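You operate a simulated robot arm through the tools that you are given. There is no shell and no other tool.

You run a simulated robot arm. Do the job below in one go: nothing can be reset, and whatever is moved stays where it is left.

TASK
Clear the small things off the quilt into the basket.
Fine: both card boxes, the wax tin and the duster.

It is judged by the outcome, as a careful person would: the job done as asked, and still so three seconds after it is handed in. It fails if anything else is knocked over, pushed out of place, dropped, spilled or broken.

THE ROBOT
A 6-joint arm with a three-finger gripper, fixed in place. Base frame: the origin is on the floor under the middle of its stand, x ahead of it, y to its left, z up. Units: cm, rad, N and s.
It reaches about 121.3 cm from its shoulder. Its first joint turns from -2.897 to 2.897 rad. Payload 4.89 kg.
The TCP is the grasp point between the finger pads, 3 cm short of the fingertips. In the tool frame z runs along the fingers and y along their closing line. The gripper opens to 16.4 cm; its body begins 12.5 cm behind the TCP.
Orientation is that of the tool frame in the base frame, as a unit quaternion [w, x, y, z]. With the fingers straight down and closing along the base's y, the tool's x points along the base's -x, its y along +y and its z along -z.

THE INTERFACE
- The arm moves only by the tool arm_command. Its argument "steps" is a list of rows, each a list of 7 numbers: the shift along the base's x, y, z in units of 25 mm (1.0 is 25 mm), then the turn, a rotation vector about the base's x, y, z in units of 4 degrees (1.0 is 4 degrees), then the gripper command, from -1 (shut) to 1 (fully open), values between in proportion. In form: [[x, y, z, ax, ay, az, gripper], ...]. A call has 1 to 20 rows; each row shifts and turns the commanded pose from where the row before left it. A call with a number of a shift or a turn outside -1 to 1 is refused whole. Each row takes 0.2 s and may step no farther than 5 cm and 0.15 rad from the row before; otherwise, or with a gripper value out of range, the whole call is refused. A pose out of reach is approached as far as the arm can. The call stops where the force on the tool passes 40 N (or 10 N more than at its start, if that is more) or the arm is blocked; 0.2 s more then pass. Each finger travels about 10.8 cm/s and halts on what it meets, pressing with about 40 N; the grip force reading is that of the motor and also rises with nothing between the fingers. The clock runs only during rows and for 0.2 s after the last one: add rows that do not move to give the fingers time. The reply holds the time, the measured pose of the TCP, the force on the tool along the base axes, the opening and the grip force, in the units named above and with some noise, with the torque about the TCP (base axes, N m) and any sound that the robot's microphone picked up.
- Cameras (640 x 400 px; columns grow to the right, rows downward): "scene" is fixed at [6.09, 49.86, 144.01]; the picture's right is [-0.89, -0.46, 0.00], its down [-0.23, 0.44, -0.87] and it looks along [0.40, -0.77, -0.49] (base axes); focal length 374 px, centre (320, 200). "wrist" rides on the gripper at [7.6, -0.2, -15.2] in the tool frame; the picture's right is [0.02, 1.00, 0.00], its down [-0.88, 0.02, -0.47] and it looks along [-0.47, 0.01, 0.88] (tool axes); focal length 247 px, centre (320, 200). There is no depth. A picture from a camera that has moved, and an enlarged one, comes with that camera's place and axes in the base frame and with its lens. The place of the scene camera against the robot may be out by one fixed shift of up to 1.8 cm in any direction.
- grab_frame(camera): a new picture of that camera. No time passes.
- lift_body(by): moves the trunk up (or, below 0, down) by that many cm; the arm rides with it, the base frame stays. It gives what a move gives, with no picture.
- zoom(camera, box): a new picture of the part [left, top, right, bottom] of that camera's present view, enlarged. No time passes.
- close_job(): hands the job in; it is judged then, once.

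Places have to be worked out from the pictures, the camera data and where the tool is seen. Open the gripper and draw the arm clear of the work before you hand the job in, unless the task says otherwise.

The tools are called by a JSON object that holds its "fn" and its "kwargs". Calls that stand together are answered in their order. arm_command: Moves the arm, as the interface text tells. Its arguments: {"type":"object","properties":{"steps":{"type":"array","items":{"type":"array","items":{"type":"number"}}}},"required":["steps"]} The other tools are called the same way: lift_body (by) moves the trunk up or down; grab_frame (camera) takes a picture; zoom (camera, box) takes an enlarged picture of a part of a camera's view; close_job () hands the job in.

At the start:

```text
time_s: 0.0
tcp_pos: [30.62, -45.46, 103.96]
tool_rot: [0.0, 0.0, 1.0, 0.0]
contact_force: [-0.1, 0.1, -0.4]
torque: [0.02, 0.03, -0.01]
grip_width: 16.4
gripper_force: 0.1
trunk travel left (down, up): [-17.5, 21.5]
```

scene: 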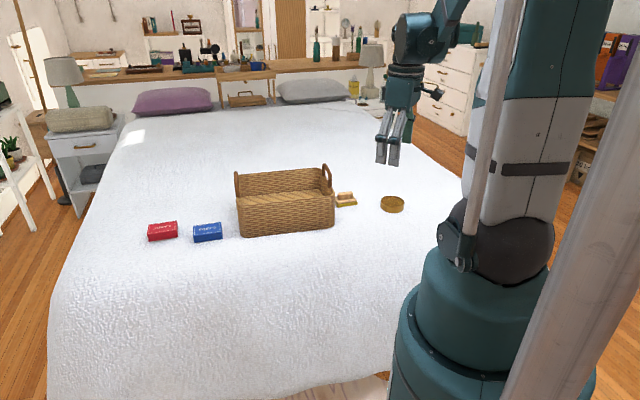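
wrist: 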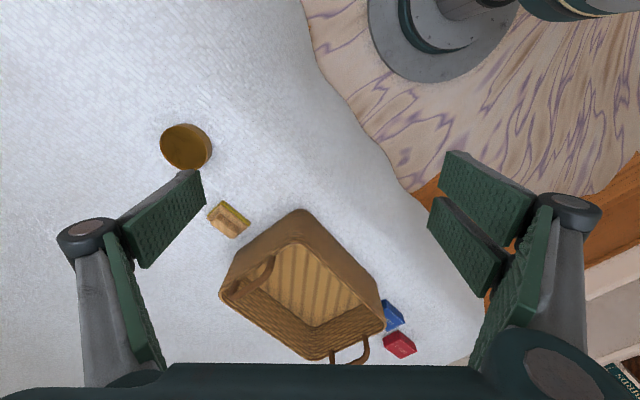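

I'll start by looking closer at the objects on the bed from both cameras. This will tell me what each item is before I move anything.

{"fn": "zoom", "kwargs": {"camera": "scene", "box": [220, 150, 420, 275]}}

{"fn": "zoom", "kwargs": {"camera": "scene", "box": [120, 180, 280, 280]}}

{"fn": "zoom", "kwargs": {"camera": "wrist", "box": [140, 100, 440, 380]}}

```text
3.20 times, centred on (320, 212) of scene
camera zoom: at [6.09, 49.86, 144.01], right [-0.89, -0.46, 0.0], down [-0.23, 0.44, -0.87], along [0.4, -0.77, -0.49], focal length 1196 px, centre (320, 160)
```

zoom: 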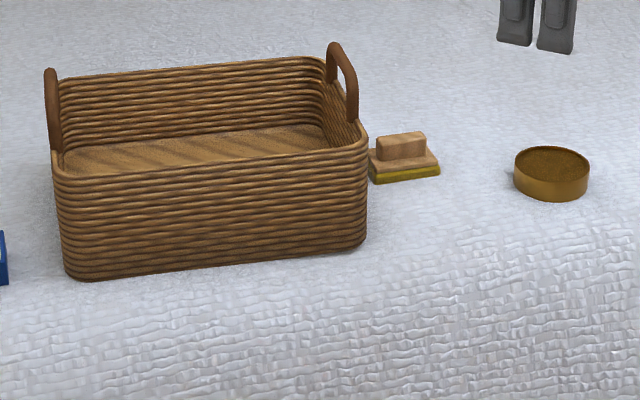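

```text
4.00 times, centred on (200, 230) of scene
camera zoom: at [6.09, 49.86, 144.01], right [-0.89, -0.46, 0.0], down [-0.23, 0.44, -0.87], along [0.4, -0.77, -0.49], focal length 1495 px, centre (800, 80)
```

zoom: 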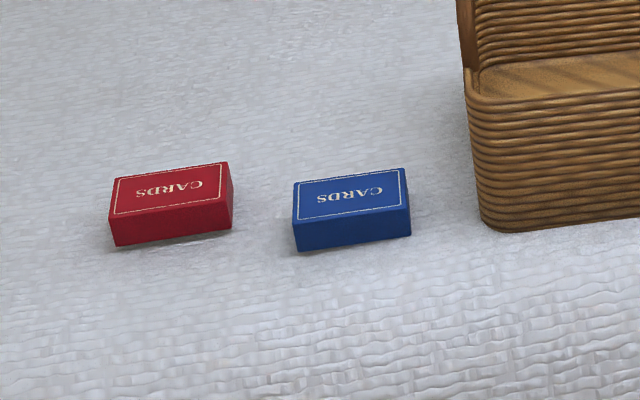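

```text
1.43 times, centred on (290, 240) of wrist
camera zoom: at [22.97, -45.46, 119.23], right [-0.02, 1.0, 0.0], down [0.88, 0.02, 0.47], along [0.47, 0.01, -0.88], focal length 353 px, centre (363, 143)
```

zoom: 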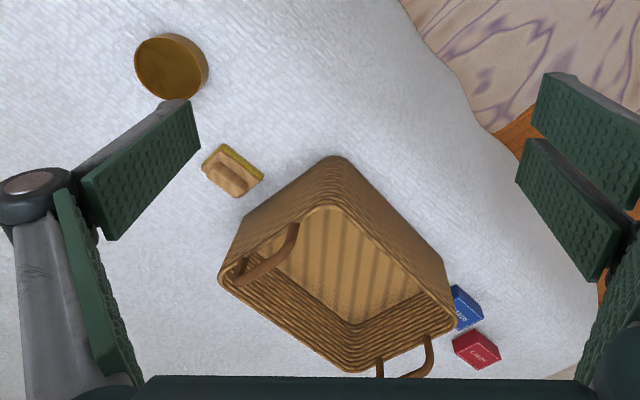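

The camera rays put the quilt at about z≈73, with the tin near (38,-71), the duster near (54,-65), blue near (86,-24) and red near (100,-17). The basket sits at about 40° around (70,-45). I'll move sideways at height over the tin to get a second wrist view.

{"fn": "arm_command", "kwargs": {"steps": [[0, -1, 0, 0, 0, 0, 1], [0, -1, 0, 0, 0, 0, 1], [0, -1, 0, 0, 0, 0, 1], [0, -1, 0, 0, 0, 0, 1], [0, -1, 0, 0, 0, 0, 1], [0, -1, 0, 0, 0, 0, 1], [0, -1, 0, 0, 0, 0, 1], [0, -1, 0, 0, 0, 0, 1], [0, -1, 0, 0, 0, 0, 1], [0, -1, 0, 0, 0, 0, 1]]}}

{"fn": "grab_frame", "kwargs": {"camera": "wrist"}}

{"fn": "grab_frame", "kwargs": {"camera": "scene"}}

```text
time_s: 2.2
tcp_pos: [30.55, -70.39, 104.07]
tool_rot: [0.0, 0.0, 1.0, 0.0]
contact_force: [-0.1, 1.2, -0.2]
torque: [-0.16, -0.03, -0.02]
grip_width: 16.38
gripper_force: 0.0
trunk travel left (down, up): [-17.5, 21.5]
```

```text
taken
camera wrist: at [22.88, -70.5, 119.35], right [-0.02, 1.0, 0.0], down [0.88, 0.02, 0.47], along [0.47, 0.01, -0.88], focal length 247 px, centre (320, 200)
```

wrist: 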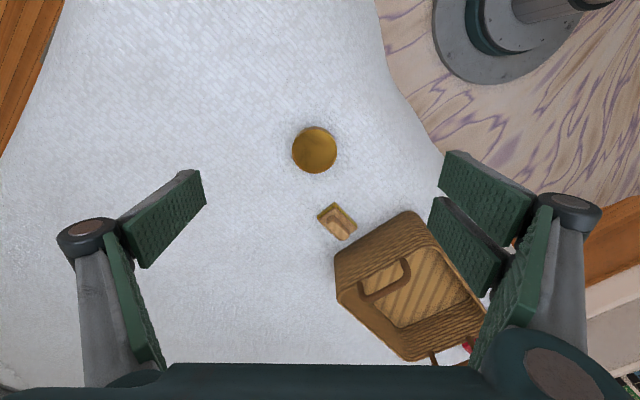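

```text
taken
```

scene: 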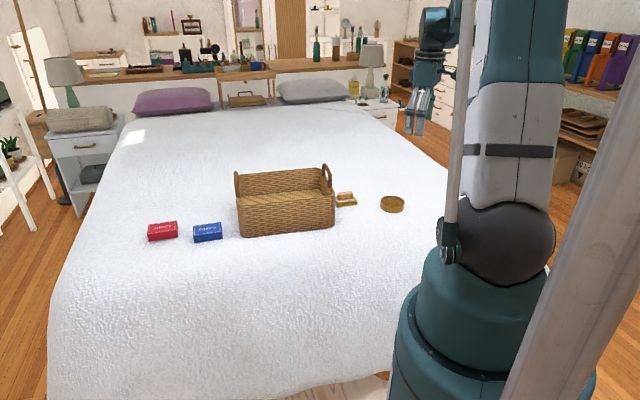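

Parallax between the two wrist views puts the tin at about (37,-71.4), the duster at about (53.7,-66) and the quilt surface near z≈71. Next I'll move over the tin and come down partway for a closer look.

{"fn": "arm_command", "kwargs": {"steps": [[0.5, -0.08, -0.8, 0, 0, 0, 1], [0.5, -0.08, -0.9, 0, 0, 0, 1], [0.5, -0.08, -0.9, 0, 0, 0, 1], [0.5, -0.08, -0.9, 0, 0, 0, 1], [0.5, -0.08, -0.9, 0, 0, 0, 1], [0, 0, -0.9, 0, 0, 0, 1], [0, 0, -0.9, 0, 0, 0, 1], [0, 0, 0, 0, 0, 0, 1]]}}

{"fn": "grab_frame", "kwargs": {"camera": "wrist"}}

{"fn": "grab_frame", "kwargs": {"camera": "scene"}}

```text
time_s: 4.0
tcp_pos: [36.77, -71.49, 88.55]
tool_rot: [0.0, 0.0, 1.0, 0.0]
contact_force: [-0.1, 0.3, -0.3]
torque: [0.04, 0.03, -0.02]
grip_width: 16.4
gripper_force: 0.0
trunk travel left (down, up): [-17.5, 21.5]
```

```text
taken
camera wrist: at [29.14, -71.57, 103.8], right [-0.02, 1.0, 0.0], down [0.88, 0.02, 0.47], along [0.47, 0.01, -0.88], focal length 247 px, centre (320, 200)
```

wrist: 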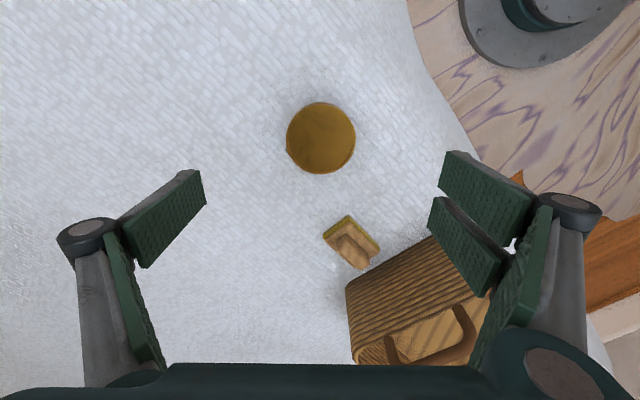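

```text
taken
```

scene: 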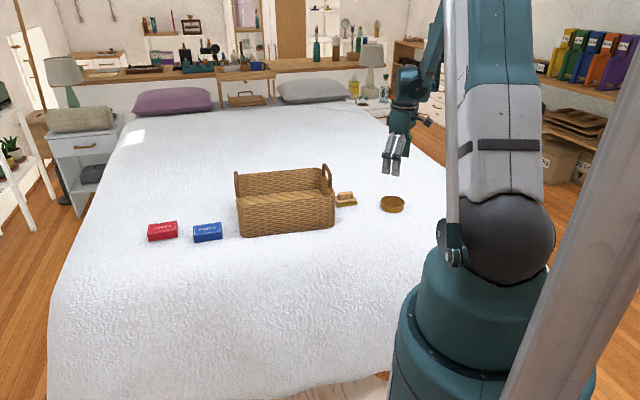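

The tin's top disc is centred on the tool axis at about (36.6,-71.3), with a diameter of about 8.5 cm and a height of about 2.8 cm. I'll descend straight down until the fingertips are a few cm above the quilt.

{"fn": "arm_command", "kwargs": {"steps": [[0, 0, -0.8, 0, 0, 0, 1], [0, 0, -0.8, 0, 0, 0, 1], [0, 0, -0.8, 0, 0, 0, 1], [0, 0, -0.8, 0, 0, 0, 1], [0, 0, -0.8, 0, 0, 0, 1], [0, 0, 0, 0, 0, 0, 1]]}}

{"fn": "grab_frame", "kwargs": {"camera": "wrist"}}

{"fn": "zoom", "kwargs": {"camera": "scene", "box": [320, 130, 448, 210]}}

```text
time_s: 5.4
tcp_pos: [36.96, -71.38, 78.43]
tool_rot: [0.0, 0.0, 1.0, 0.0]
contact_force: [-0.3, -0.9, 0.4]
torque: [-0.03, 0.02, 0.03]
grip_width: 16.41
gripper_force: 0.0
trunk travel left (down, up): [-17.5, 21.5]
```

```text
taken
camera wrist: at [29.26, -71.51, 93.78], right [-0.02, 1.0, 0.0], down [0.88, 0.02, 0.47], along [0.47, 0.01, -0.88], focal length 247 px, centre (320, 200)
```

wrist: 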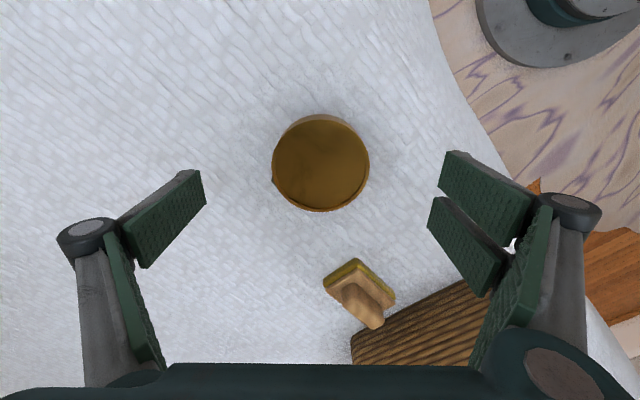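

```text
5.00 times, centred on (384, 170) of scene
camera zoom: at [6.09, 49.86, 144.01], right [-0.89, -0.46, 0.0], down [-0.23, 0.44, -0.87], along [0.4, -0.77, -0.49], focal length 1869 px, centre (0, 350)
```

zoom: 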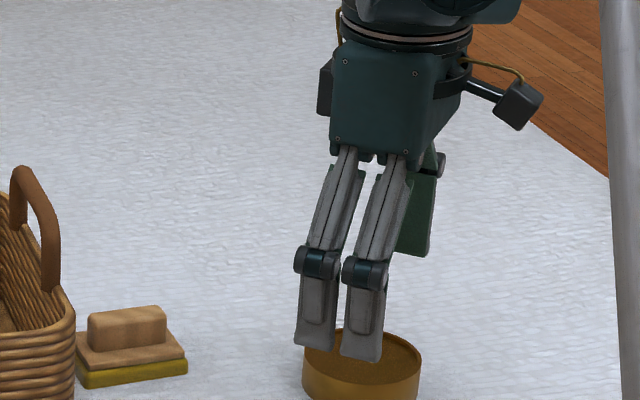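

The finger links swing, so the tips may drop as the gripper closes. I estimate the tin's top at z≈72.5. I'll close partway to 11 cm here, still above the tin, to see how far the tips come down.

{"fn": "arm_command", "kwargs": {"steps": [[0, 0, 0, 0, 0, 0, 0.34], [0, 0, 0, 0, 0, 0, 0.34], [0, 0, 0, 0, 0, 0, 0.34]]}}

{"fn": "grab_frame", "kwargs": {"camera": "wrist"}}

{"fn": "zoom", "kwargs": {"camera": "scene", "box": [320, 140, 448, 220]}}

```text
time_s: 6.2
tcp_pos: [36.96, -71.55, 78.44]
tool_rot: [0.0, 0.0, 1.0, 0.0]
contact_force: [0.5, 0.0, 0.5]
torque: [-0.02, -0.05, -0.02]
grip_width: 10.99
gripper_force: 0.0
trunk travel left (down, up): [-17.5, 21.5]
```

```text
taken
camera wrist: at [29.26, -71.52, 93.8], right [-0.02, 1.0, 0.0], down [0.88, 0.02, 0.47], along [0.47, 0.01, -0.88], focal length 247 px, centre (320, 200)
```

wrist: 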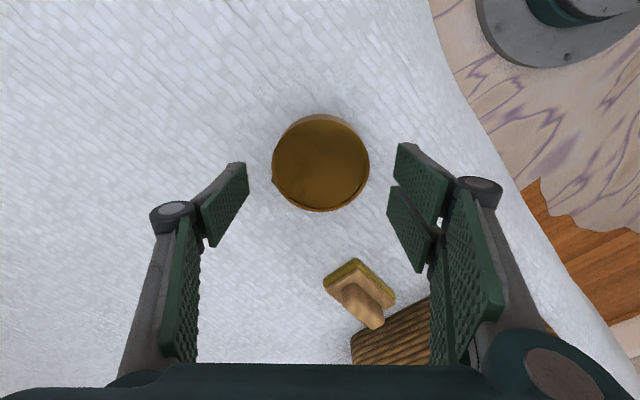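

```text
5.00 times, centred on (384, 180) of scene
camera zoom: at [6.09, 49.86, 144.01], right [-0.89, -0.46, 0.0], down [-0.23, 0.44, -0.87], along [0.4, -0.77, -0.49], focal length 1869 px, centre (0, 300)
```

zoom: 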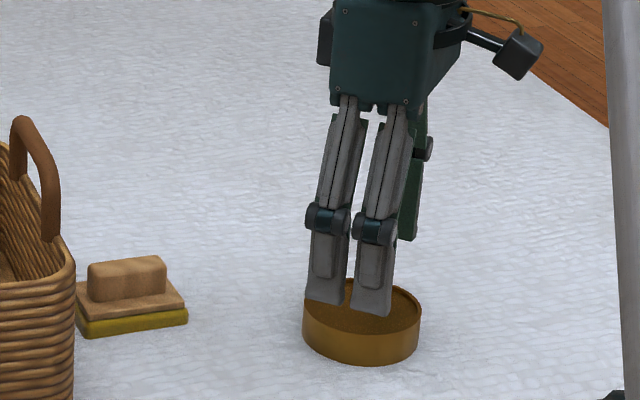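

At 11 cm the tips are about 2 cm below the TCP and the fingers straddle the tin evenly. I'll lower in small steps towards the quilt and watch the force.

{"fn": "arm_command", "kwargs": {"steps": [[0, 0, -0.5, 0, 0, 0, 0.34], [0, 0, -0.5, 0, 0, 0, 0.34], [0, 0, -0.4, 0, 0, 0, 0.34], [0, 0, -0.3, 0, 0, 0, 0.34], [0, 0, -0.2, 0, 0, 0, 0.34], [0, 0, 0, 0, 0, 0, 0.34]]}}

{"fn": "grab_frame", "kwargs": {"camera": "wrist"}}

{"fn": "zoom", "kwargs": {"camera": "scene", "box": [320, 140, 448, 220]}}

```text
time_s: 7.6
tcp_pos: [36.86, -71.56, 73.84]
tool_rot: [0.0, 0.0, 1.0, 0.0]
contact_force: [-0.2, -0.2, -0.1]
torque: [-0.04, 0.0, -0.01]
grip_width: 10.96
gripper_force: 0.0
trunk travel left (down, up): [-17.5, 21.5]
```

```text
taken
camera wrist: at [29.25, -71.49, 89.05], right [-0.02, 1.0, 0.0], down [0.88, 0.02, 0.47], along [0.47, 0.01, -0.88], focal length 247 px, centre (320, 200)
```

wrist: 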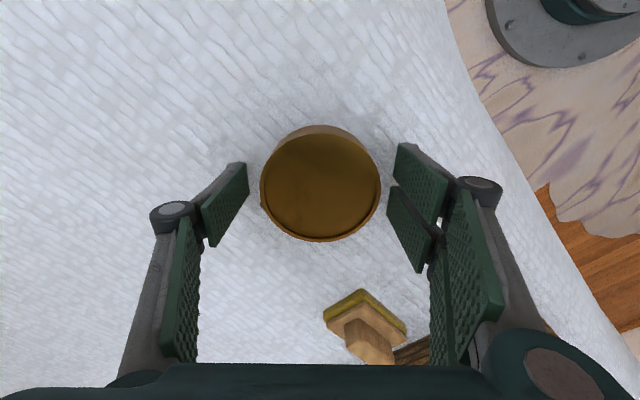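

```text
5.00 times, centred on (384, 180) of scene
camera zoom: at [6.09, 49.86, 144.01], right [-0.89, -0.46, 0.0], down [-0.23, 0.44, -0.87], along [0.4, -0.77, -0.49], focal length 1869 px, centre (0, 300)
```

zoom: 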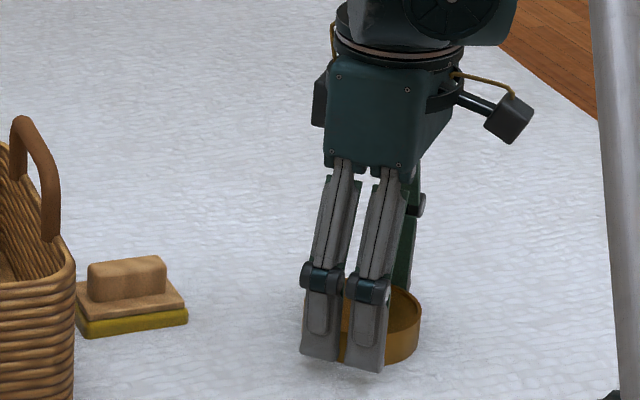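

The tin's top is at z≈72.4 and centred at about (37.0,-71.4). The tips are roughly 1 cm above the quilt, so I'll close on the tin now.

{"fn": "arm_command", "kwargs": {"steps": [[0, 0, 0, 0, 0, 0, 0.1], [0, 0, 0, 0, 0, 0, -0.2], [0, 0, 0, 0, 0, 0, -0.5], [0, 0, 0, 0, 0, 0, -1], [0, 0, 0, 0, 0, 0, -1]]}}

{"fn": "grab_frame", "kwargs": {"camera": "wrist"}}

```text
time_s: 8.8
tcp_pos: [36.79, -71.4, 73.81]
tool_rot: [0.001, 0.0, 1.0, 0.0]
contact_force: [0.4, -1.5, 3.2]
torque: [0.13, -0.04, 0.01]
grip_width: 8.67
gripper_force: 39.4
trunk travel left (down, up): [-17.5, 21.5]
```

```text
taken
camera wrist: at [29.24, -71.49, 89.07], right [-0.02, 1.0, 0.0], down [0.88, 0.02, 0.47], along [0.47, 0.01, -0.88], focal length 247 px, centre (320, 200)
```

wrist: 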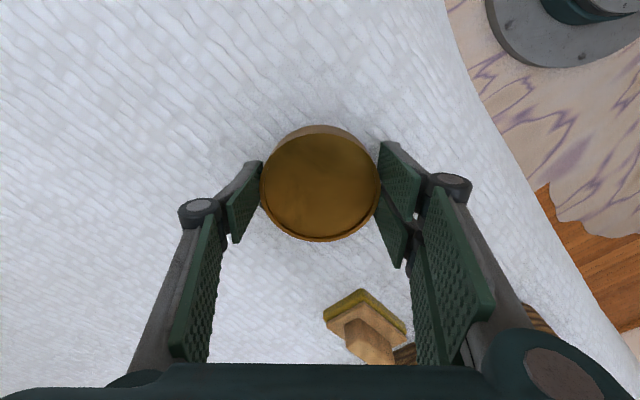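

The grip is solid at 8.67 cm and 39 N. I'll lift straight up well above the basket's handle height.

{"fn": "arm_command", "kwargs": {"steps": [[0, 0, 0.4, 0, 0, 0, -1], [0, 0, 0.8, 0, 0, 0, -1], [0, 0, 1, 0, 0, 0, -1], [0, 0, 1, 0, 0, 0, -1], [0, 0, 1, 0, 0, 0, -1], [0, 0, 1, 0, 0, 0, -1], [0, 0, 1, 0, 0, 0, -1], [0, 0, 1, 0, 0, 0, -1], [0, 0, 1, 0, 0, 0, -1], [0, 0, 1, 0, 0, 0, -1], [0, 0, 1, 0, 0, 0, -1], [0, 0, 1, 0, 0, 0, -1], [0, 0, 1, 0, 0, 0, -1], [0, 0, 1, 0, 0, 0, -1], [0, 0, 0, 0, 0, 0, -1]]}}

{"fn": "grab_frame", "kwargs": {"camera": "wrist"}}

{"fn": "grab_frame", "kwargs": {"camera": "scene"}}

```text
time_s: 12.0
tcp_pos: [36.73, -71.52, 106.61]
tool_rot: [0.001, 0.0, 1.0, 0.0]
contact_force: [1.0, -0.4, -2.4]
torque: [-0.02, -0.05, 0.04]
grip_width: 8.65
gripper_force: 39.9
trunk travel left (down, up): [-17.5, 21.5]
```

```text
taken
camera wrist: at [29.1, -71.56, 121.95], right [-0.02, 1.0, 0.0], down [0.88, 0.02, 0.47], along [0.47, 0.01, -0.88], focal length 247 px, centre (320, 200)
```

wrist: 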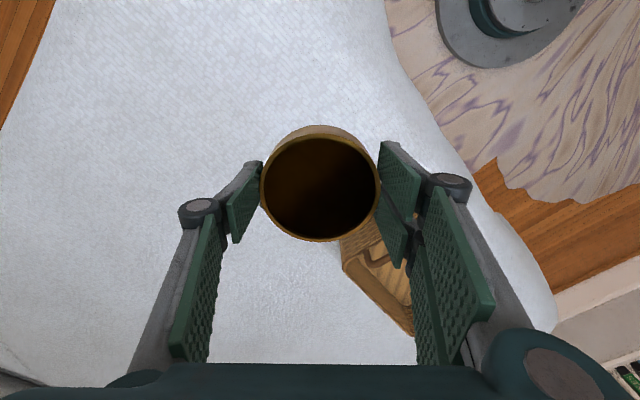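

```text
taken
```

scene: 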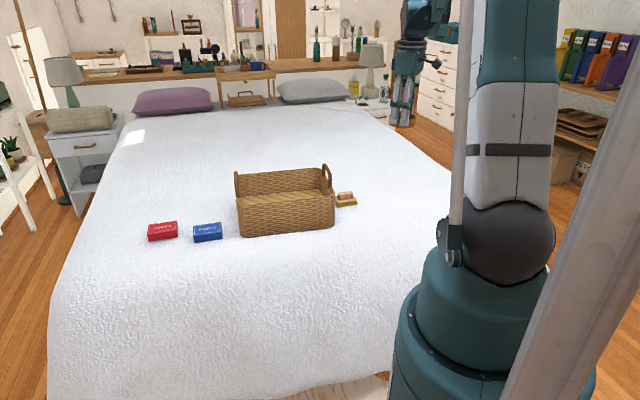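

The tin is held securely. From the wrist views the basket rim is about 30×21 cm, centred near (70.7,-48) with its long axis at about 41° and its rim at z≈82. I'll carry the tin at height to above the basket's far half, turning 41° so the fingers line up with it.

{"fn": "arm_command", "kwargs": {"steps": [[1, 0.72, 0, 0, 0, 0.64, -1], [1, 0.72, 0, 0, 0, 0.64, -1], [1, 0.72, 0, 0, 0, 0.64, -1], [1, 0.72, 0, 0, 0, 0.64, -1], [1, 0.72, 0, 0, 0, 0.64, -1], [1, 0.72, 0, 0, 0, 0.64, -1], [1, 0.72, 0, 0, 0, 0.64, -1], [1, 0.72, 0, 0, 0, 0.64, -1], [1, 0.72, 0, 0, 0, 0.64, -1], [1, 0.72, 0, 0, 0, 0.64, -1], [1, 0.72, 0, 0, 0, 0.64, -1], [1, 0.72, 0, 0, 0, 0.64, -1], [1, 0.72, 0, 0, 0, 0.64, -1], [1, 0.72, 0, 0, 0, 0.64, -1], [1, 0.72, 0, 0, 0, 0.64, -1], [1, 0.72, 0, 0, 0, 0.64, -1], [0, 0, 0, 0, 0, 0, -1]]}}

{"fn": "grab_frame", "kwargs": {"camera": "wrist"}}

{"fn": "grab_frame", "kwargs": {"camera": "scene"}}

```text
time_s: 15.6
tcp_pos: [77.02, -42.53, 106.6]
tool_rot: [0.0, -0.35, 0.937, -0.001]
contact_force: [0.7, -0.5, -2.1]
torque: [-0.03, 0.06, 0.0]
grip_width: 8.67
gripper_force: 40.5
trunk travel left (down, up): [-17.5, 21.5]
```

```text
taken
camera wrist: at [71.27, -47.56, 121.94], right [-0.67, 0.74, 0.0], down [0.65, 0.59, 0.47], along [0.35, 0.32, -0.88], focal length 247 px, centre (320, 200)
```

wrist: 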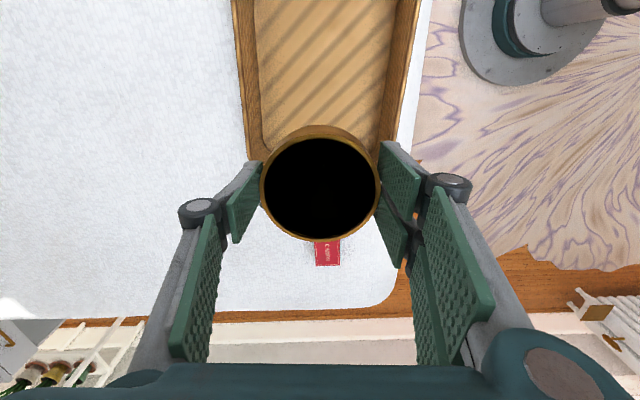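

```text
taken
```

scene: 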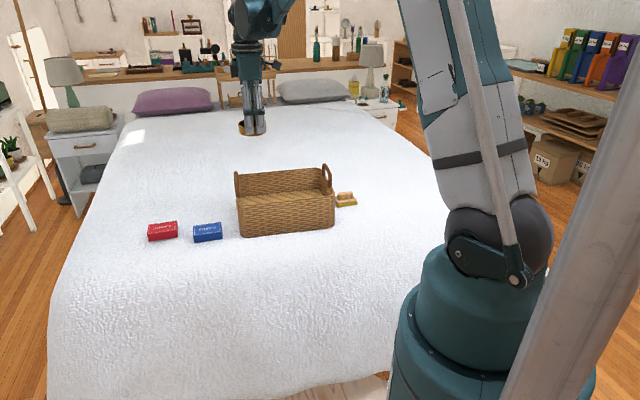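

The basket's long edges run parallel in the wrist view, so the yaw is right, but I need the tin's position inside the basket more precisely. I'll zoom in on the upper part of the view.

{"fn": "zoom", "kwargs": {"camera": "wrist", "box": [200, 0, 460, 162]}}

{"fn": "zoom", "kwargs": {"camera": "scene", "box": [210, 90, 370, 250]}}

```text
2.46 times, centred on (330, 81) of wrist
camera zoom: at [71.27, -47.56, 121.94], right [-0.67, 0.74, 0.0], down [0.65, 0.59, 0.47], along [0.35, 0.32, -0.88], focal length 608 px, centre (295, 493)
```

zoom: 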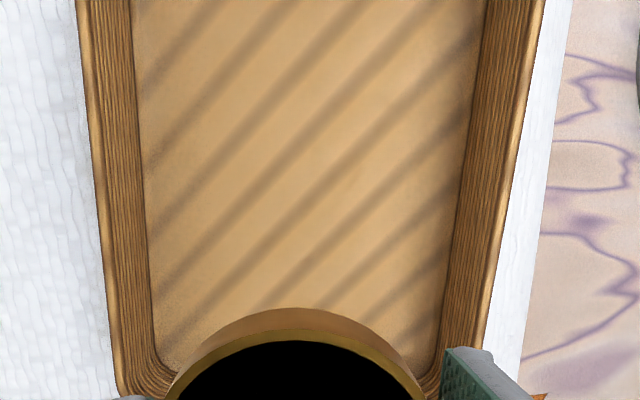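

```text
2.50 times, centred on (290, 170) of scene
camera zoom: at [6.09, 49.86, 144.01], right [-0.89, -0.46, 0.0], down [-0.23, 0.44, -0.87], along [0.4, -0.77, -0.49], focal length 934 px, centre (395, 275)
```

zoom: 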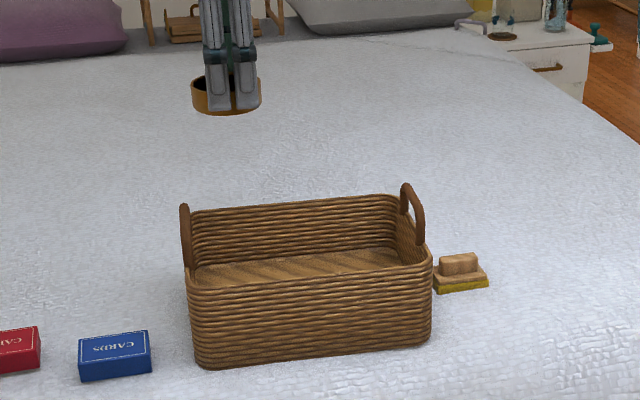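

At nadir the basket measures about 24 cm wide inside vertical walls. Its far end is about 7.5 cm past the TCP and the lateral offset is only 0.4 cm. I'll shift slightly toward the basket's middle, lower to just above the rim and recheck.

{"fn": "arm_command", "kwargs": {"steps": [[-0.4, -0.14, -0.8, 0, 0, 0, -1], [0, 0, -1, 0, 0, 0, -1], [0, 0, -1, 0, 0, 0, -1], [0, 0, -1, 0, 0, 0, -1], [0, 0, -1, 0, 0, 0, -1], [0, 0, -1, 0, 0, 0, -1], [0, 0, -1, 0, 0, 0, -1], [0, 0, 0, 0, 0, 0, -1]]}}

{"fn": "grab_frame", "kwargs": {"camera": "wrist"}}

{"fn": "zoom", "kwargs": {"camera": "scene", "box": [210, 90, 370, 250]}}

```text
time_s: 17.4
tcp_pos: [75.86, -43.14, 89.74]
tool_rot: [0.0, -0.349, 0.937, 0.0]
contact_force: [-0.1, -0.7, -2.9]
torque: [-0.01, 0.0, -0.03]
grip_width: 8.68
gripper_force: 39.6
trunk travel left (down, up): [-17.5, 21.5]
```

```text
taken
camera wrist: at [70.08, -48.12, 104.98], right [-0.67, 0.74, 0.0], down [0.65, 0.59, 0.47], along [0.35, 0.32, -0.88], focal length 247 px, centre (320, 200)
```

wrist: 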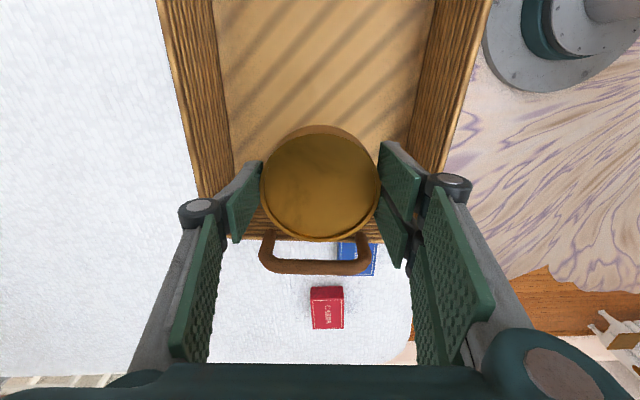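

```text
2.50 times, centred on (290, 170) of scene
camera zoom: at [6.09, 49.86, 144.01], right [-0.89, -0.46, 0.0], down [-0.23, 0.44, -0.87], along [0.4, -0.77, -0.49], focal length 934 px, centre (395, 275)
```

zoom: 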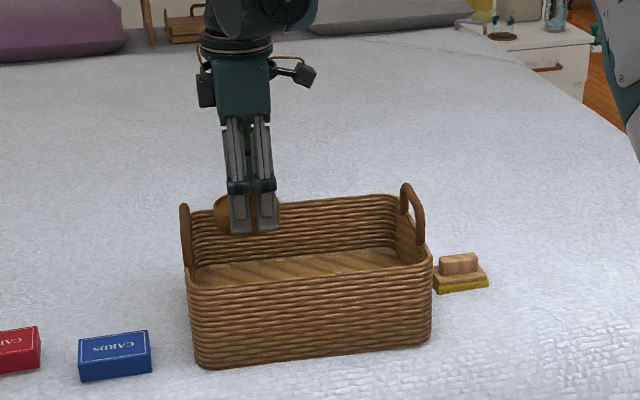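

The handle top is at z≈87 and about 9 cm from the tool axis, so there is room. I'll lower the tin into the basket and slow down near the floor.

{"fn": "arm_command", "kwargs": {"steps": [[0, 0, -0.8, 0, 0, 0, -1], [0, 0, -0.8, 0, 0, 0, -1], [0, 0, -0.8, 0, 0, 0, -1], [0, 0, -0.8, 0, 0, 0, -1], [0, 0, -0.8, 0, 0, 0, -1], [0, 0, -0.6, 0, 0, 0, -1], [0, 0, -0.4, 0, 0, 0, -1], [0, 0, 0, 0, 0, 0, -1]]}}

{"fn": "zoom", "kwargs": {"camera": "scene", "box": [210, 90, 370, 250]}}

{"fn": "grab_frame", "kwargs": {"camera": "wrist"}}

```text
time_s: 19.2
tcp_pos: [75.94, -42.93, 77.29]
tool_rot: [0.0, -0.349, 0.937, -0.002]
contact_force: [3.2, -2.5, 16.2]
torque: [0.18, 0.08, 0.02]
grip_width: 8.68
gripper_force: 40.4
trunk travel left (down, up): [-17.5, 21.5]
```

```text
2.50 times, centred on (290, 170) of scene
camera zoom: at [6.09, 49.86, 144.01], right [-0.89, -0.46, 0.0], down [-0.23, 0.44, -0.87], along [0.4, -0.77, -0.49], focal length 934 px, centre (395, 275)
```

zoom: 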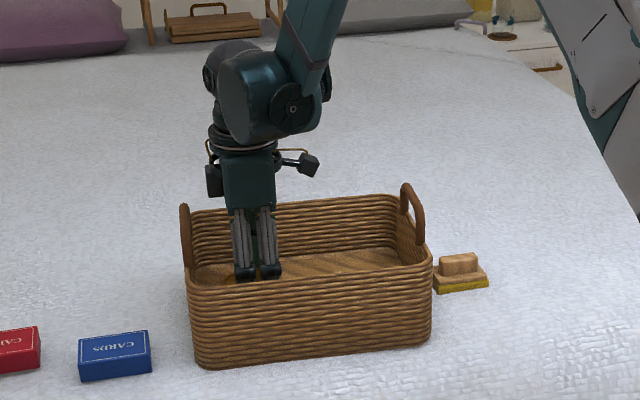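

```text
taken
camera wrist: at [70.14, -48.01, 92.55], right [-0.67, 0.74, 0.0], down [0.65, 0.59, 0.47], along [0.35, 0.32, -0.88], focal length 247 px, centre (320, 200)
```

wrist: 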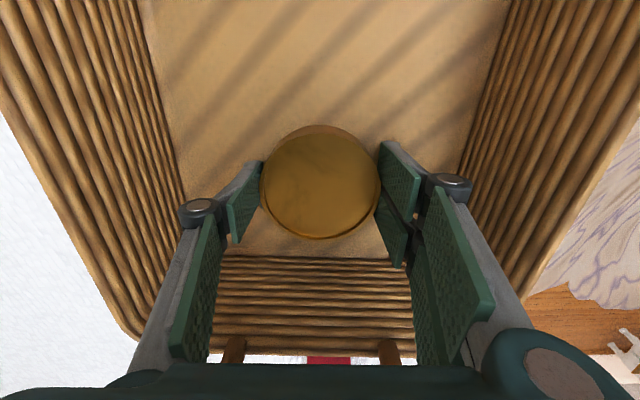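

The force rose to +16 N as the tin touched the basket floor at TCP z=77.3. I'll open slightly to release it.

{"fn": "arm_command", "kwargs": {"steps": [[0, 0, 0.04, 0, 0, 0, 0.1], [0, 0, 0, 0, 0, 0, 0.2], [0, 0, 0, 0, 0, 0, 0.3], [0, 0, 0, 0, 0, 0, 0.3], [0, 0, 0, 0, 0, 0, 0.3]]}}

{"fn": "grab_frame", "kwargs": {"camera": "wrist"}}

```text
time_s: 20.4
tcp_pos: [75.79, -42.95, 77.19]
tool_rot: [-0.001, -0.349, 0.937, 0.0]
contact_force: [-0.7, -0.1, 0.1]
torque: [0.02, -0.01, -0.02]
grip_width: 10.64
gripper_force: 0.0
trunk travel left (down, up): [-17.5, 21.5]
```

```text
taken
camera wrist: at [70.11, -48.01, 92.56], right [-0.67, 0.74, 0.0], down [0.65, 0.59, 0.47], along [0.35, 0.32, -0.88], focal length 247 px, centre (320, 200)
```

wrist: 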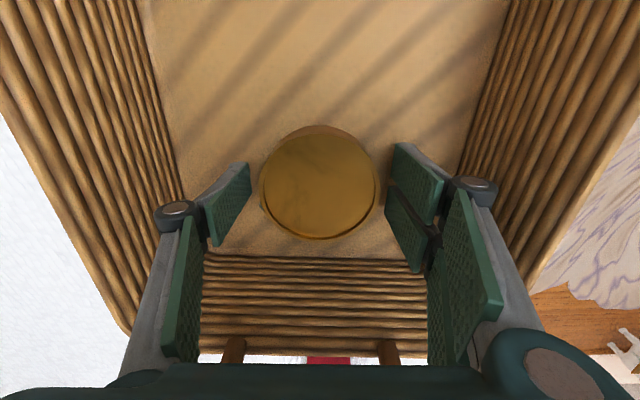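

The tin sits flat on the basket floor and is free of the fingers. I'll raise straight up, then travel over to the duster with the same yaw, which matches its long axis.

{"fn": "arm_command", "kwargs": {"steps": [[0, 0, 0.5, 0, 0, 0, 0.3], [0, 0, 1, 0, 0, 0, 0.3], [0, 0, 1, 0, 0, 0, 0.3], [0, 0, 1, 0, 0, 0, 0.3], [0, 0, 1, 0, 0, 0, 0.3], [0, 0, 1, 0, 0, 0, 0.3], [0, 0, 1, 0, 0, 0, 0.3], [0, 0, 1, 0, 0, 0, 0.3], [0, 0, 1, 0, 0, 0, 0.3], [0, 0, 1, 0, 0, 0, 0.3], [0, 0, 1, 0, 0, 0, 0.3], [0, 0, 0, 0, 0, 0, 0.3]]}}

{"fn": "arm_command", "kwargs": {"steps": [[-0.88, -0.92, 0, 0, 0, 0, 0.3], [-0.88, -0.92, 0, 0, 0, 0, 0.3], [-0.88, -0.92, 0, 0, 0, 0, 0.3], [-0.88, -0.92, 0, 0, 0, 0, 0.3], [-0.88, -0.92, 0, 0, 0, 0, 0.3], [-0.88, -0.92, 0, 0, 0, 0, 0.3], [-0.88, -0.92, 0, 0, 0, 0, 0.3], [-0.88, -0.92, 0, 0, 0, 0, 0.3], [-0.88, -0.92, 0, 0, 0, 0, 0.3], [-0.88, -0.92, 0, 0, 0, 0, 0.3], [0, 0, 0, 0, 0, 0, 0.3]]}}

{"fn": "grab_frame", "kwargs": {"camera": "wrist"}}

{"fn": "grab_frame", "kwargs": {"camera": "scene"}}

```text
time_s: 23.0
tcp_pos: [75.73, -42.81, 103.71]
tool_rot: [0.0, -0.35, 0.937, -0.001]
contact_force: [-0.1, 0.6, 0.3]
torque: [-0.03, -0.04, 0.01]
grip_width: 10.65
gripper_force: 0.1
trunk travel left (down, up): [-17.5, 21.5]
```

```text
time_s: 25.4
tcp_pos: [53.9, -65.98, 103.54]
tool_rot: [0.0, -0.349, 0.937, -0.001]
contact_force: [0.0, 0.1, 0.5]
torque: [0.02, 0.0, -0.01]
grip_width: 10.64
gripper_force: 0.0
trunk travel left (down, up): [-17.5, 21.5]
```

```text
taken
camera wrist: at [48.23, -71.1, 118.81], right [-0.67, 0.74, 0.0], down [0.65, 0.59, 0.47], along [0.35, 0.32, -0.88], focal length 247 px, centre (320, 200)
```

wrist: 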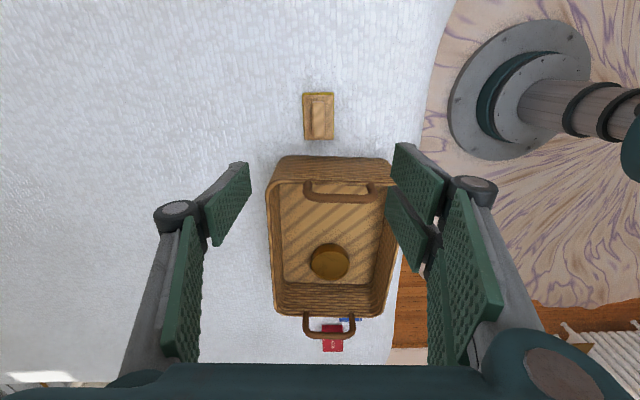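

```text
taken
```

scene: 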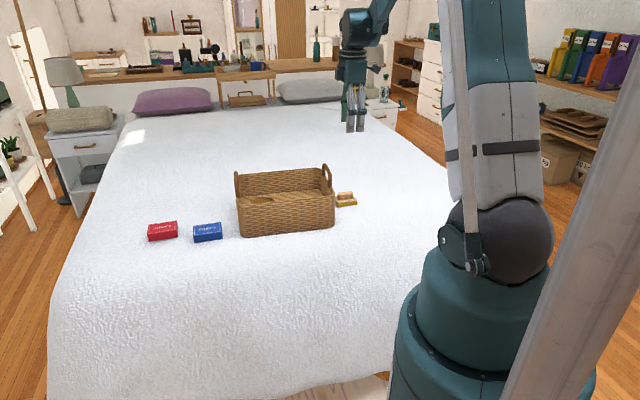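

The duster is directly below and aligned with the tool: about 8 cm long along the camera's vertical and 5.4 cm wide, roughly 0.5 cm left of centre. I'll narrow the gripper to about 8.5 cm, correct the offset and come down to z≈85 for a closer look.

{"fn": "arm_command", "kwargs": {"steps": [[0.13, -0.15, -0.8, 0, 0, 0, 0.1], [0, 0, -1, 0, 0, 0, 0.1], [0, 0, -1, 0, 0, 0, 0.1], [0, 0, -1, 0, 0, 0, 0.1], [0, 0, -1, 0, 0, 0, 0.1], [0, 0, -1, 0, 0, 0, 0.1], [0, 0, -1, 0, 0, 0, 0.1], [0, 0, -0.6, 0, 0, 0, 0.1], [0, 0, 0, 0, 0, 0, 0.1]]}}

{"fn": "grab_frame", "kwargs": {"camera": "wrist"}}

{"fn": "zoom", "kwargs": {"camera": "scene", "box": [290, 130, 418, 210]}}

```text
time_s: 27.4
tcp_pos: [54.21, -66.24, 84.92]
tool_rot: [0.001, -0.35, 0.937, 0.0]
contact_force: [-0.3, -0.7, -0.3]
torque: [0.04, -0.02, 0.01]
grip_width: 9.02
gripper_force: 0.1
trunk travel left (down, up): [-17.5, 21.5]
```

```text
taken
camera wrist: at [48.54, -71.42, 100.19], right [-0.67, 0.74, 0.0], down [0.65, 0.59, 0.47], along [0.35, 0.32, -0.88], focal length 247 px, centre (320, 200)
```

wrist: 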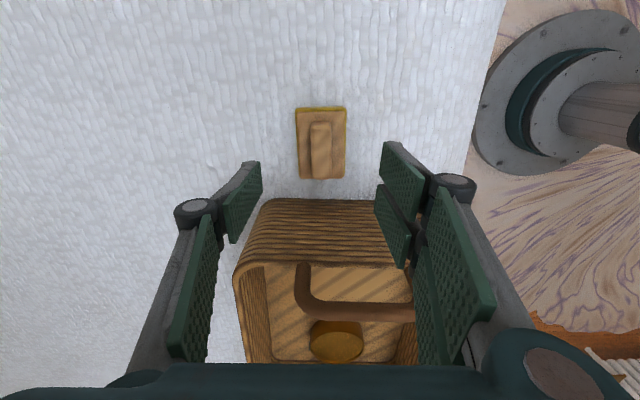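

```text
5.00 times, centred on (354, 170) of scene
camera zoom: at [6.09, 49.86, 144.01], right [-0.89, -0.46, 0.0], down [-0.23, 0.44, -0.87], along [0.4, -0.77, -0.49], focal length 1869 px, centre (150, 350)
```

zoom: 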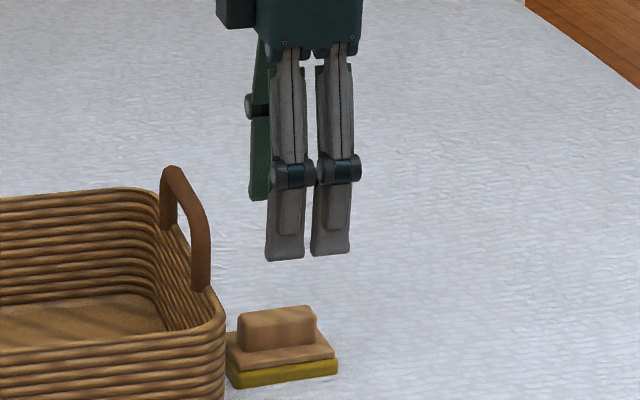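

The duster is centred under the tool to within 0.4 cm, and its wooden slab is at z≈74, so the quilt here is at about 72. I'll descend further with the fingers straddling it.

{"fn": "arm_command", "kwargs": {"steps": [[-0.1, -0.1, -0.6, 0, 0, 0, 0.1], [0, 0, -0.8, 0, 0, 0, 0.1], [0, 0, -0.8, 0, 0, 0, 0.1], [0, 0, -0.6, 0, 0, 0, 0.1], [0, 0, 0, 0, 0, 0, 0.1]]}}

{"fn": "grab_frame", "kwargs": {"camera": "wrist"}}

{"fn": "zoom", "kwargs": {"camera": "scene", "box": [290, 130, 418, 210]}}

```text
time_s: 28.6
tcp_pos: [53.98, -66.59, 78.19]
tool_rot: [0.0, -0.349, 0.937, 0.0]
contact_force: [0.5, -0.3, 0.1]
torque: [0.04, 0.01, -0.01]
grip_width: 9.0
gripper_force: 0.1
trunk travel left (down, up): [-17.5, 21.5]
```

```text
taken
camera wrist: at [48.28, -71.65, 93.37], right [-0.67, 0.74, 0.0], down [0.65, 0.59, 0.47], along [0.35, 0.32, -0.88], focal length 247 px, centre (320, 200)
```

wrist: 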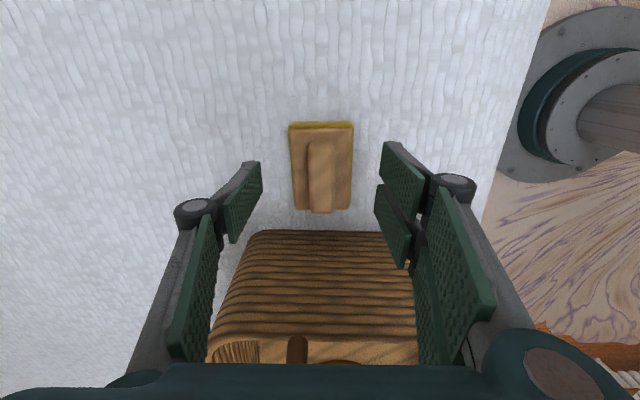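

```text
5.00 times, centred on (354, 170) of scene
camera zoom: at [6.09, 49.86, 144.01], right [-0.89, -0.46, 0.0], down [-0.23, 0.44, -0.87], along [0.4, -0.77, -0.49], focal length 1869 px, centre (150, 350)
```

zoom: 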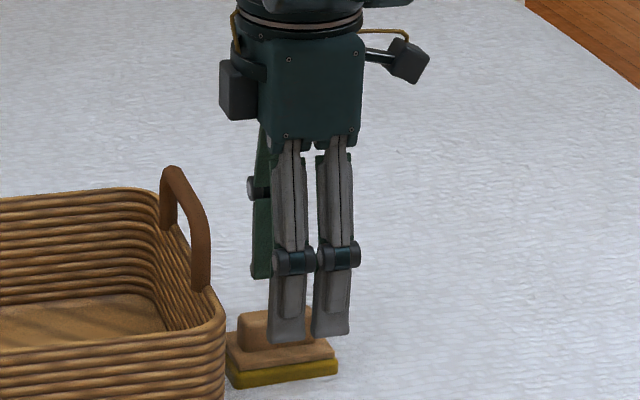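

The fingers are evenly placed either side of the duster, so I'll lower in small steps toward the quilt level.

{"fn": "arm_command", "kwargs": {"steps": [[0, 0, -0.4, 0, 0, 0, 0.1], [0, 0, -0.3, 0, 0, 0, 0.1], [0, 0, -0.3, 0, 0, 0, 0.1], [0, 0, 0, 0, 0, 0, 0.1]]}}

{"fn": "grab_frame", "kwargs": {"camera": "wrist"}}

{"fn": "zoom", "kwargs": {"camera": "scene", "box": [290, 140, 418, 220]}}

```text
time_s: 29.6
tcp_pos: [53.93, -66.52, 75.52]
tool_rot: [0.0, -0.35, 0.937, 0.0]
contact_force: [0.1, 0.6, 0.1]
torque: [-0.02, 0.0, 0.01]
grip_width: 9.04
gripper_force: 0.2
trunk travel left (down, up): [-17.5, 21.5]
```

```text
taken
camera wrist: at [48.24, -71.61, 90.82], right [-0.67, 0.74, 0.0], down [0.65, 0.59, 0.47], along [0.35, 0.32, -0.88], focal length 247 px, centre (320, 200)
```

wrist: 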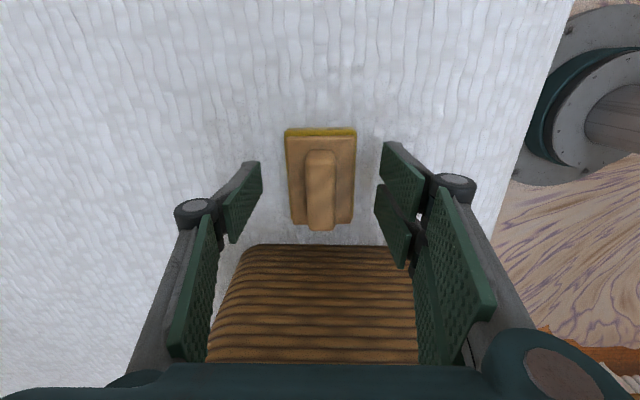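

```text
5.00 times, centred on (354, 180) of scene
camera zoom: at [6.09, 49.86, 144.01], right [-0.89, -0.46, 0.0], down [-0.23, 0.44, -0.87], along [0.4, -0.77, -0.49], focal length 1869 px, centre (150, 300)
```

zoom: 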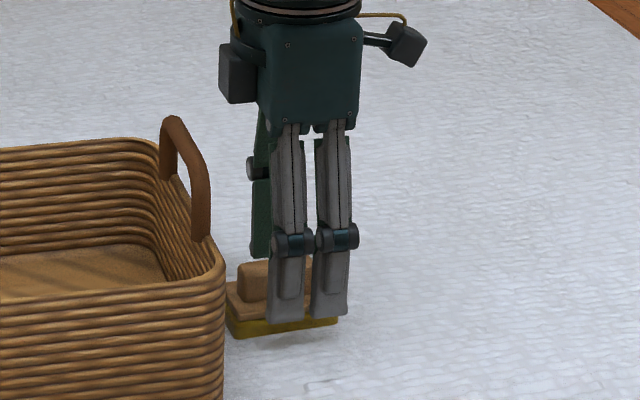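

The tips still look about 2.5 cm above the quilt in the scene view. I'll go down another 1.5 cm while watching the force.

{"fn": "arm_command", "kwargs": {"steps": [[0, 0, -0.3, 0, 0, 0, 0.1], [0, 0, -0.3, 0, 0, 0, 0.1], [0, 0, 0, 0, 0, 0, 0.1]]}}

{"fn": "zoom", "kwargs": {"camera": "scene", "box": [290, 140, 418, 220]}}

{"fn": "grab_frame", "kwargs": {"camera": "wrist"}}

```text
time_s: 30.4
tcp_pos: [53.91, -66.54, 73.97]
tool_rot: [0.0, -0.35, 0.937, 0.001]
contact_force: [-0.9, -0.3, -0.2]
torque: [-0.04, -0.04, -0.01]
grip_width: 9.01
gripper_force: 0.0
trunk travel left (down, up): [-17.5, 21.5]
```

```text
5.00 times, centred on (354, 180) of scene
camera zoom: at [6.09, 49.86, 144.01], right [-0.89, -0.46, 0.0], down [-0.23, 0.44, -0.87], along [0.4, -0.77, -0.49], focal length 1869 px, centre (150, 300)
```

zoom: 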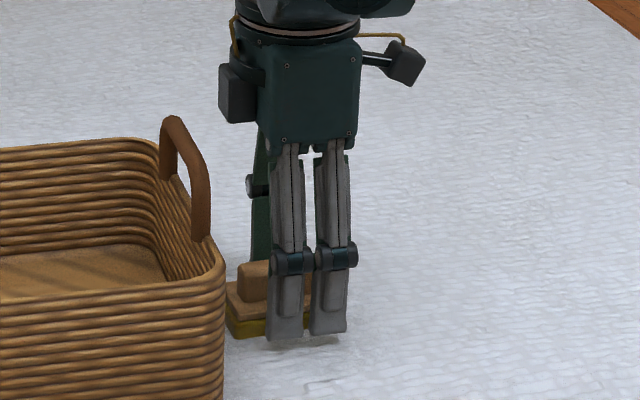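

```text
taken
camera wrist: at [48.25, -71.63, 89.29], right [-0.67, 0.74, 0.0], down [0.65, 0.59, 0.47], along [0.35, 0.32, -0.88], focal length 247 px, centre (320, 200)
```

wrist: 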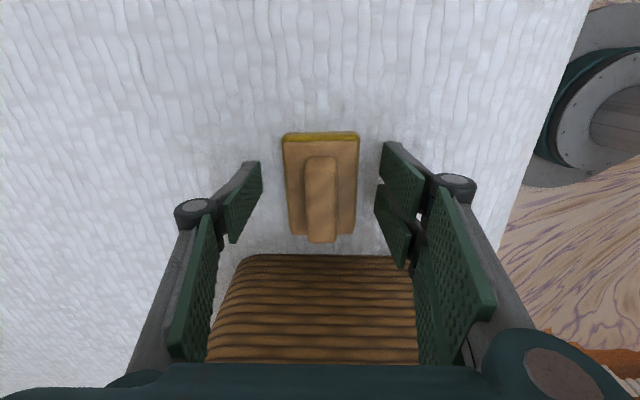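

The tips are about 1 cm above the quilt and the duster is centred between the pads. I'll close on its base.

{"fn": "arm_command", "kwargs": {"steps": [[0, 0, 0, 0, 0, 0, -0.15], [0, 0, 0, 0, 0, 0, -0.3], [0, 0, 0, 0, 0, 0, -0.5], [0, 0, 0, 0, 0, 0, -1], [0, 0, 0, 0, 0, 0, -1]]}}

{"fn": "grab_frame", "kwargs": {"camera": "wrist"}}

{"fn": "zoom", "kwargs": {"camera": "scene", "box": [290, 140, 418, 220]}}

```text
time_s: 31.6
tcp_pos: [54.05, -66.66, 74.11]
tool_rot: [0.001, -0.349, 0.937, 0.0]
contact_force: [-0.9, 0.4, 0.2]
torque: [0.03, 0.0, 0.04]
grip_width: 5.73
gripper_force: 40.4
trunk travel left (down, up): [-17.5, 21.5]
```

```text
taken
camera wrist: at [48.24, -71.62, 89.31], right [-0.67, 0.74, 0.0], down [0.65, 0.59, 0.47], along [0.35, 0.32, -0.88], focal length 247 px, centre (320, 200)
```

wrist: 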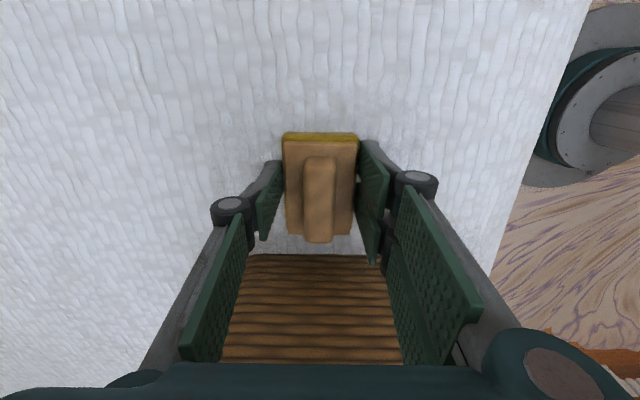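

```text
5.00 times, centred on (354, 180) of scene
camera zoom: at [6.09, 49.86, 144.01], right [-0.89, -0.46, 0.0], down [-0.23, 0.44, -0.87], along [0.4, -0.77, -0.49], focal length 1869 px, centre (150, 300)
```

zoom: 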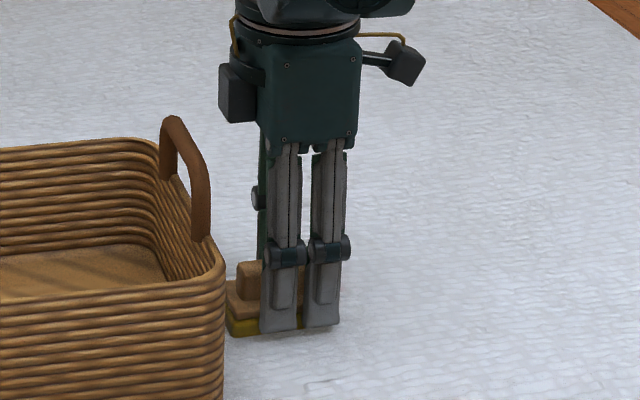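

The duster is held at 5.73 cm and 40 N with no side load. I'll lift straight up.

{"fn": "arm_command", "kwargs": {"steps": [[0, 0, 0.4, 0, 0, 0, -1], [0, 0, 0.8, 0, 0, 0, -1], [0, 0, 1, 0, 0, 0, -1], [0, 0, 1, 0, 0, 0, -1], [0, 0, 1, 0, 0, 0, -1], [0, 0, 1, 0, 0, 0, -1], [0, 0, 1, 0, 0, 0, -1], [0, 0, 1, 0, 0, 0, -1], [0, 0, 1, 0, 0, 0, -1], [0, 0, 1, 0, 0, 0, -1], [0, 0, 1, 0, 0, 0, -1], [0, 0, 1, 0, 0, 0, -1], [0, 0, 0.5, 0, 0, 0, -1], [0, 0, 0, 0, 0, 0, -1]]}}

{"fn": "grab_frame", "kwargs": {"camera": "wrist"}}

```text
time_s: 34.6
tcp_pos: [53.92, -66.55, 103.12]
tool_rot: [0.0, -0.35, 0.937, 0.0]
contact_force: [-0.7, 0.9, -0.5]
torque: [0.0, -0.01, 0.02]
grip_width: 5.73
gripper_force: 39.6
trunk travel left (down, up): [-17.5, 21.5]
```

```text
taken
camera wrist: at [48.33, -71.58, 118.44], right [-0.67, 0.74, 0.0], down [0.65, 0.59, 0.47], along [0.35, 0.32, -0.88], focal length 247 px, centre (320, 200)
```

wrist: 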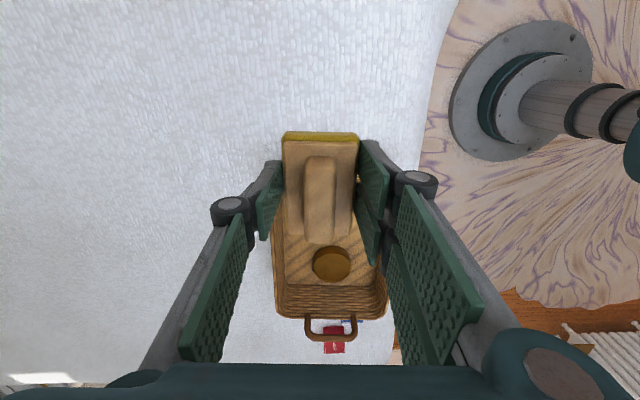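

The duster came up cleanly. I'll place it in the near half of the basket on the back side, about (67.8,-56.5), which leaves the front side for the card boxes. I'll move there at height and check.

{"fn": "arm_command", "kwargs": {"steps": [[0.93, 0.67, 0, 0, 0, 0, -1], [0.93, 0.67, 0, 0, 0, 0, -1], [0.93, 0.67, 0, 0, 0, 0, -1], [0.93, 0.67, 0, 0, 0, 0, -1], [0.93, 0.67, 0, 0, 0, 0, -1], [0.93, 0.67, 0, 0, 0, 0, -1], [0, 0, -1, 0, 0, 0, -1], [0, 0, -1, 0, 0, 0, -1], [0, 0, -1, 0, 0, 0, -1], [0, 0, -1, 0, 0, 0, -1], [0, 0, 0, 0, 0, 0, -1]]}}

{"fn": "grab_frame", "kwargs": {"camera": "wrist"}}

{"fn": "zoom", "kwargs": {"camera": "scene", "box": [210, 90, 370, 250]}}

```text
time_s: 37.0
tcp_pos: [67.89, -56.52, 93.24]
tool_rot: [0.0, -0.349, 0.937, 0.0]
contact_force: [0.0, -0.6, -1.0]
torque: [-0.02, 0.01, -0.02]
grip_width: 5.74
gripper_force: 40.4
trunk travel left (down, up): [-17.5, 21.5]
```

```text
taken
camera wrist: at [62.18, -61.56, 108.58], right [-0.67, 0.74, 0.0], down [0.65, 0.59, 0.47], along [0.35, 0.32, -0.88], focal length 247 px, centre (320, 200)
```

wrist: 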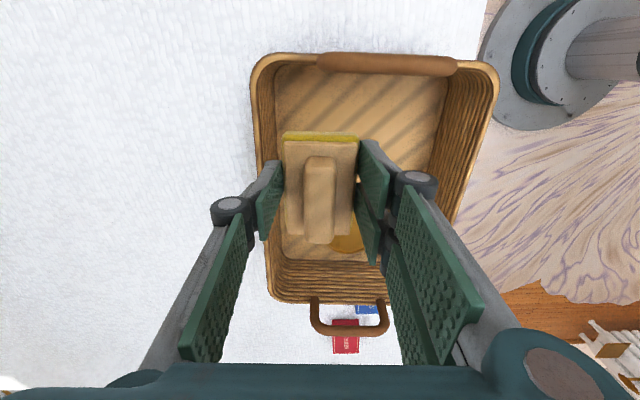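

```text
2.50 times, centred on (290, 170) of scene
camera zoom: at [6.09, 49.86, 144.01], right [-0.89, -0.46, 0.0], down [-0.23, 0.44, -0.87], along [0.4, -0.77, -0.49], focal length 934 px, centre (395, 275)
```

zoom: 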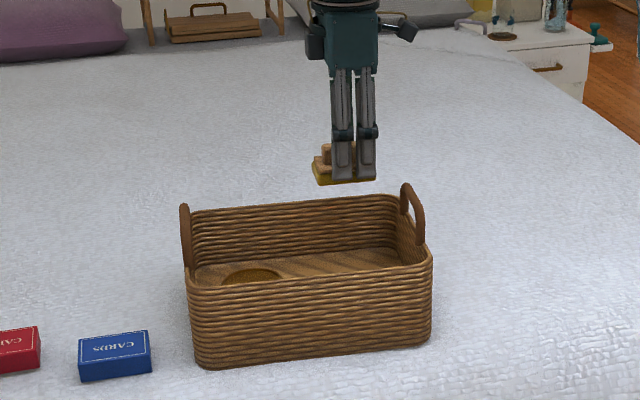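

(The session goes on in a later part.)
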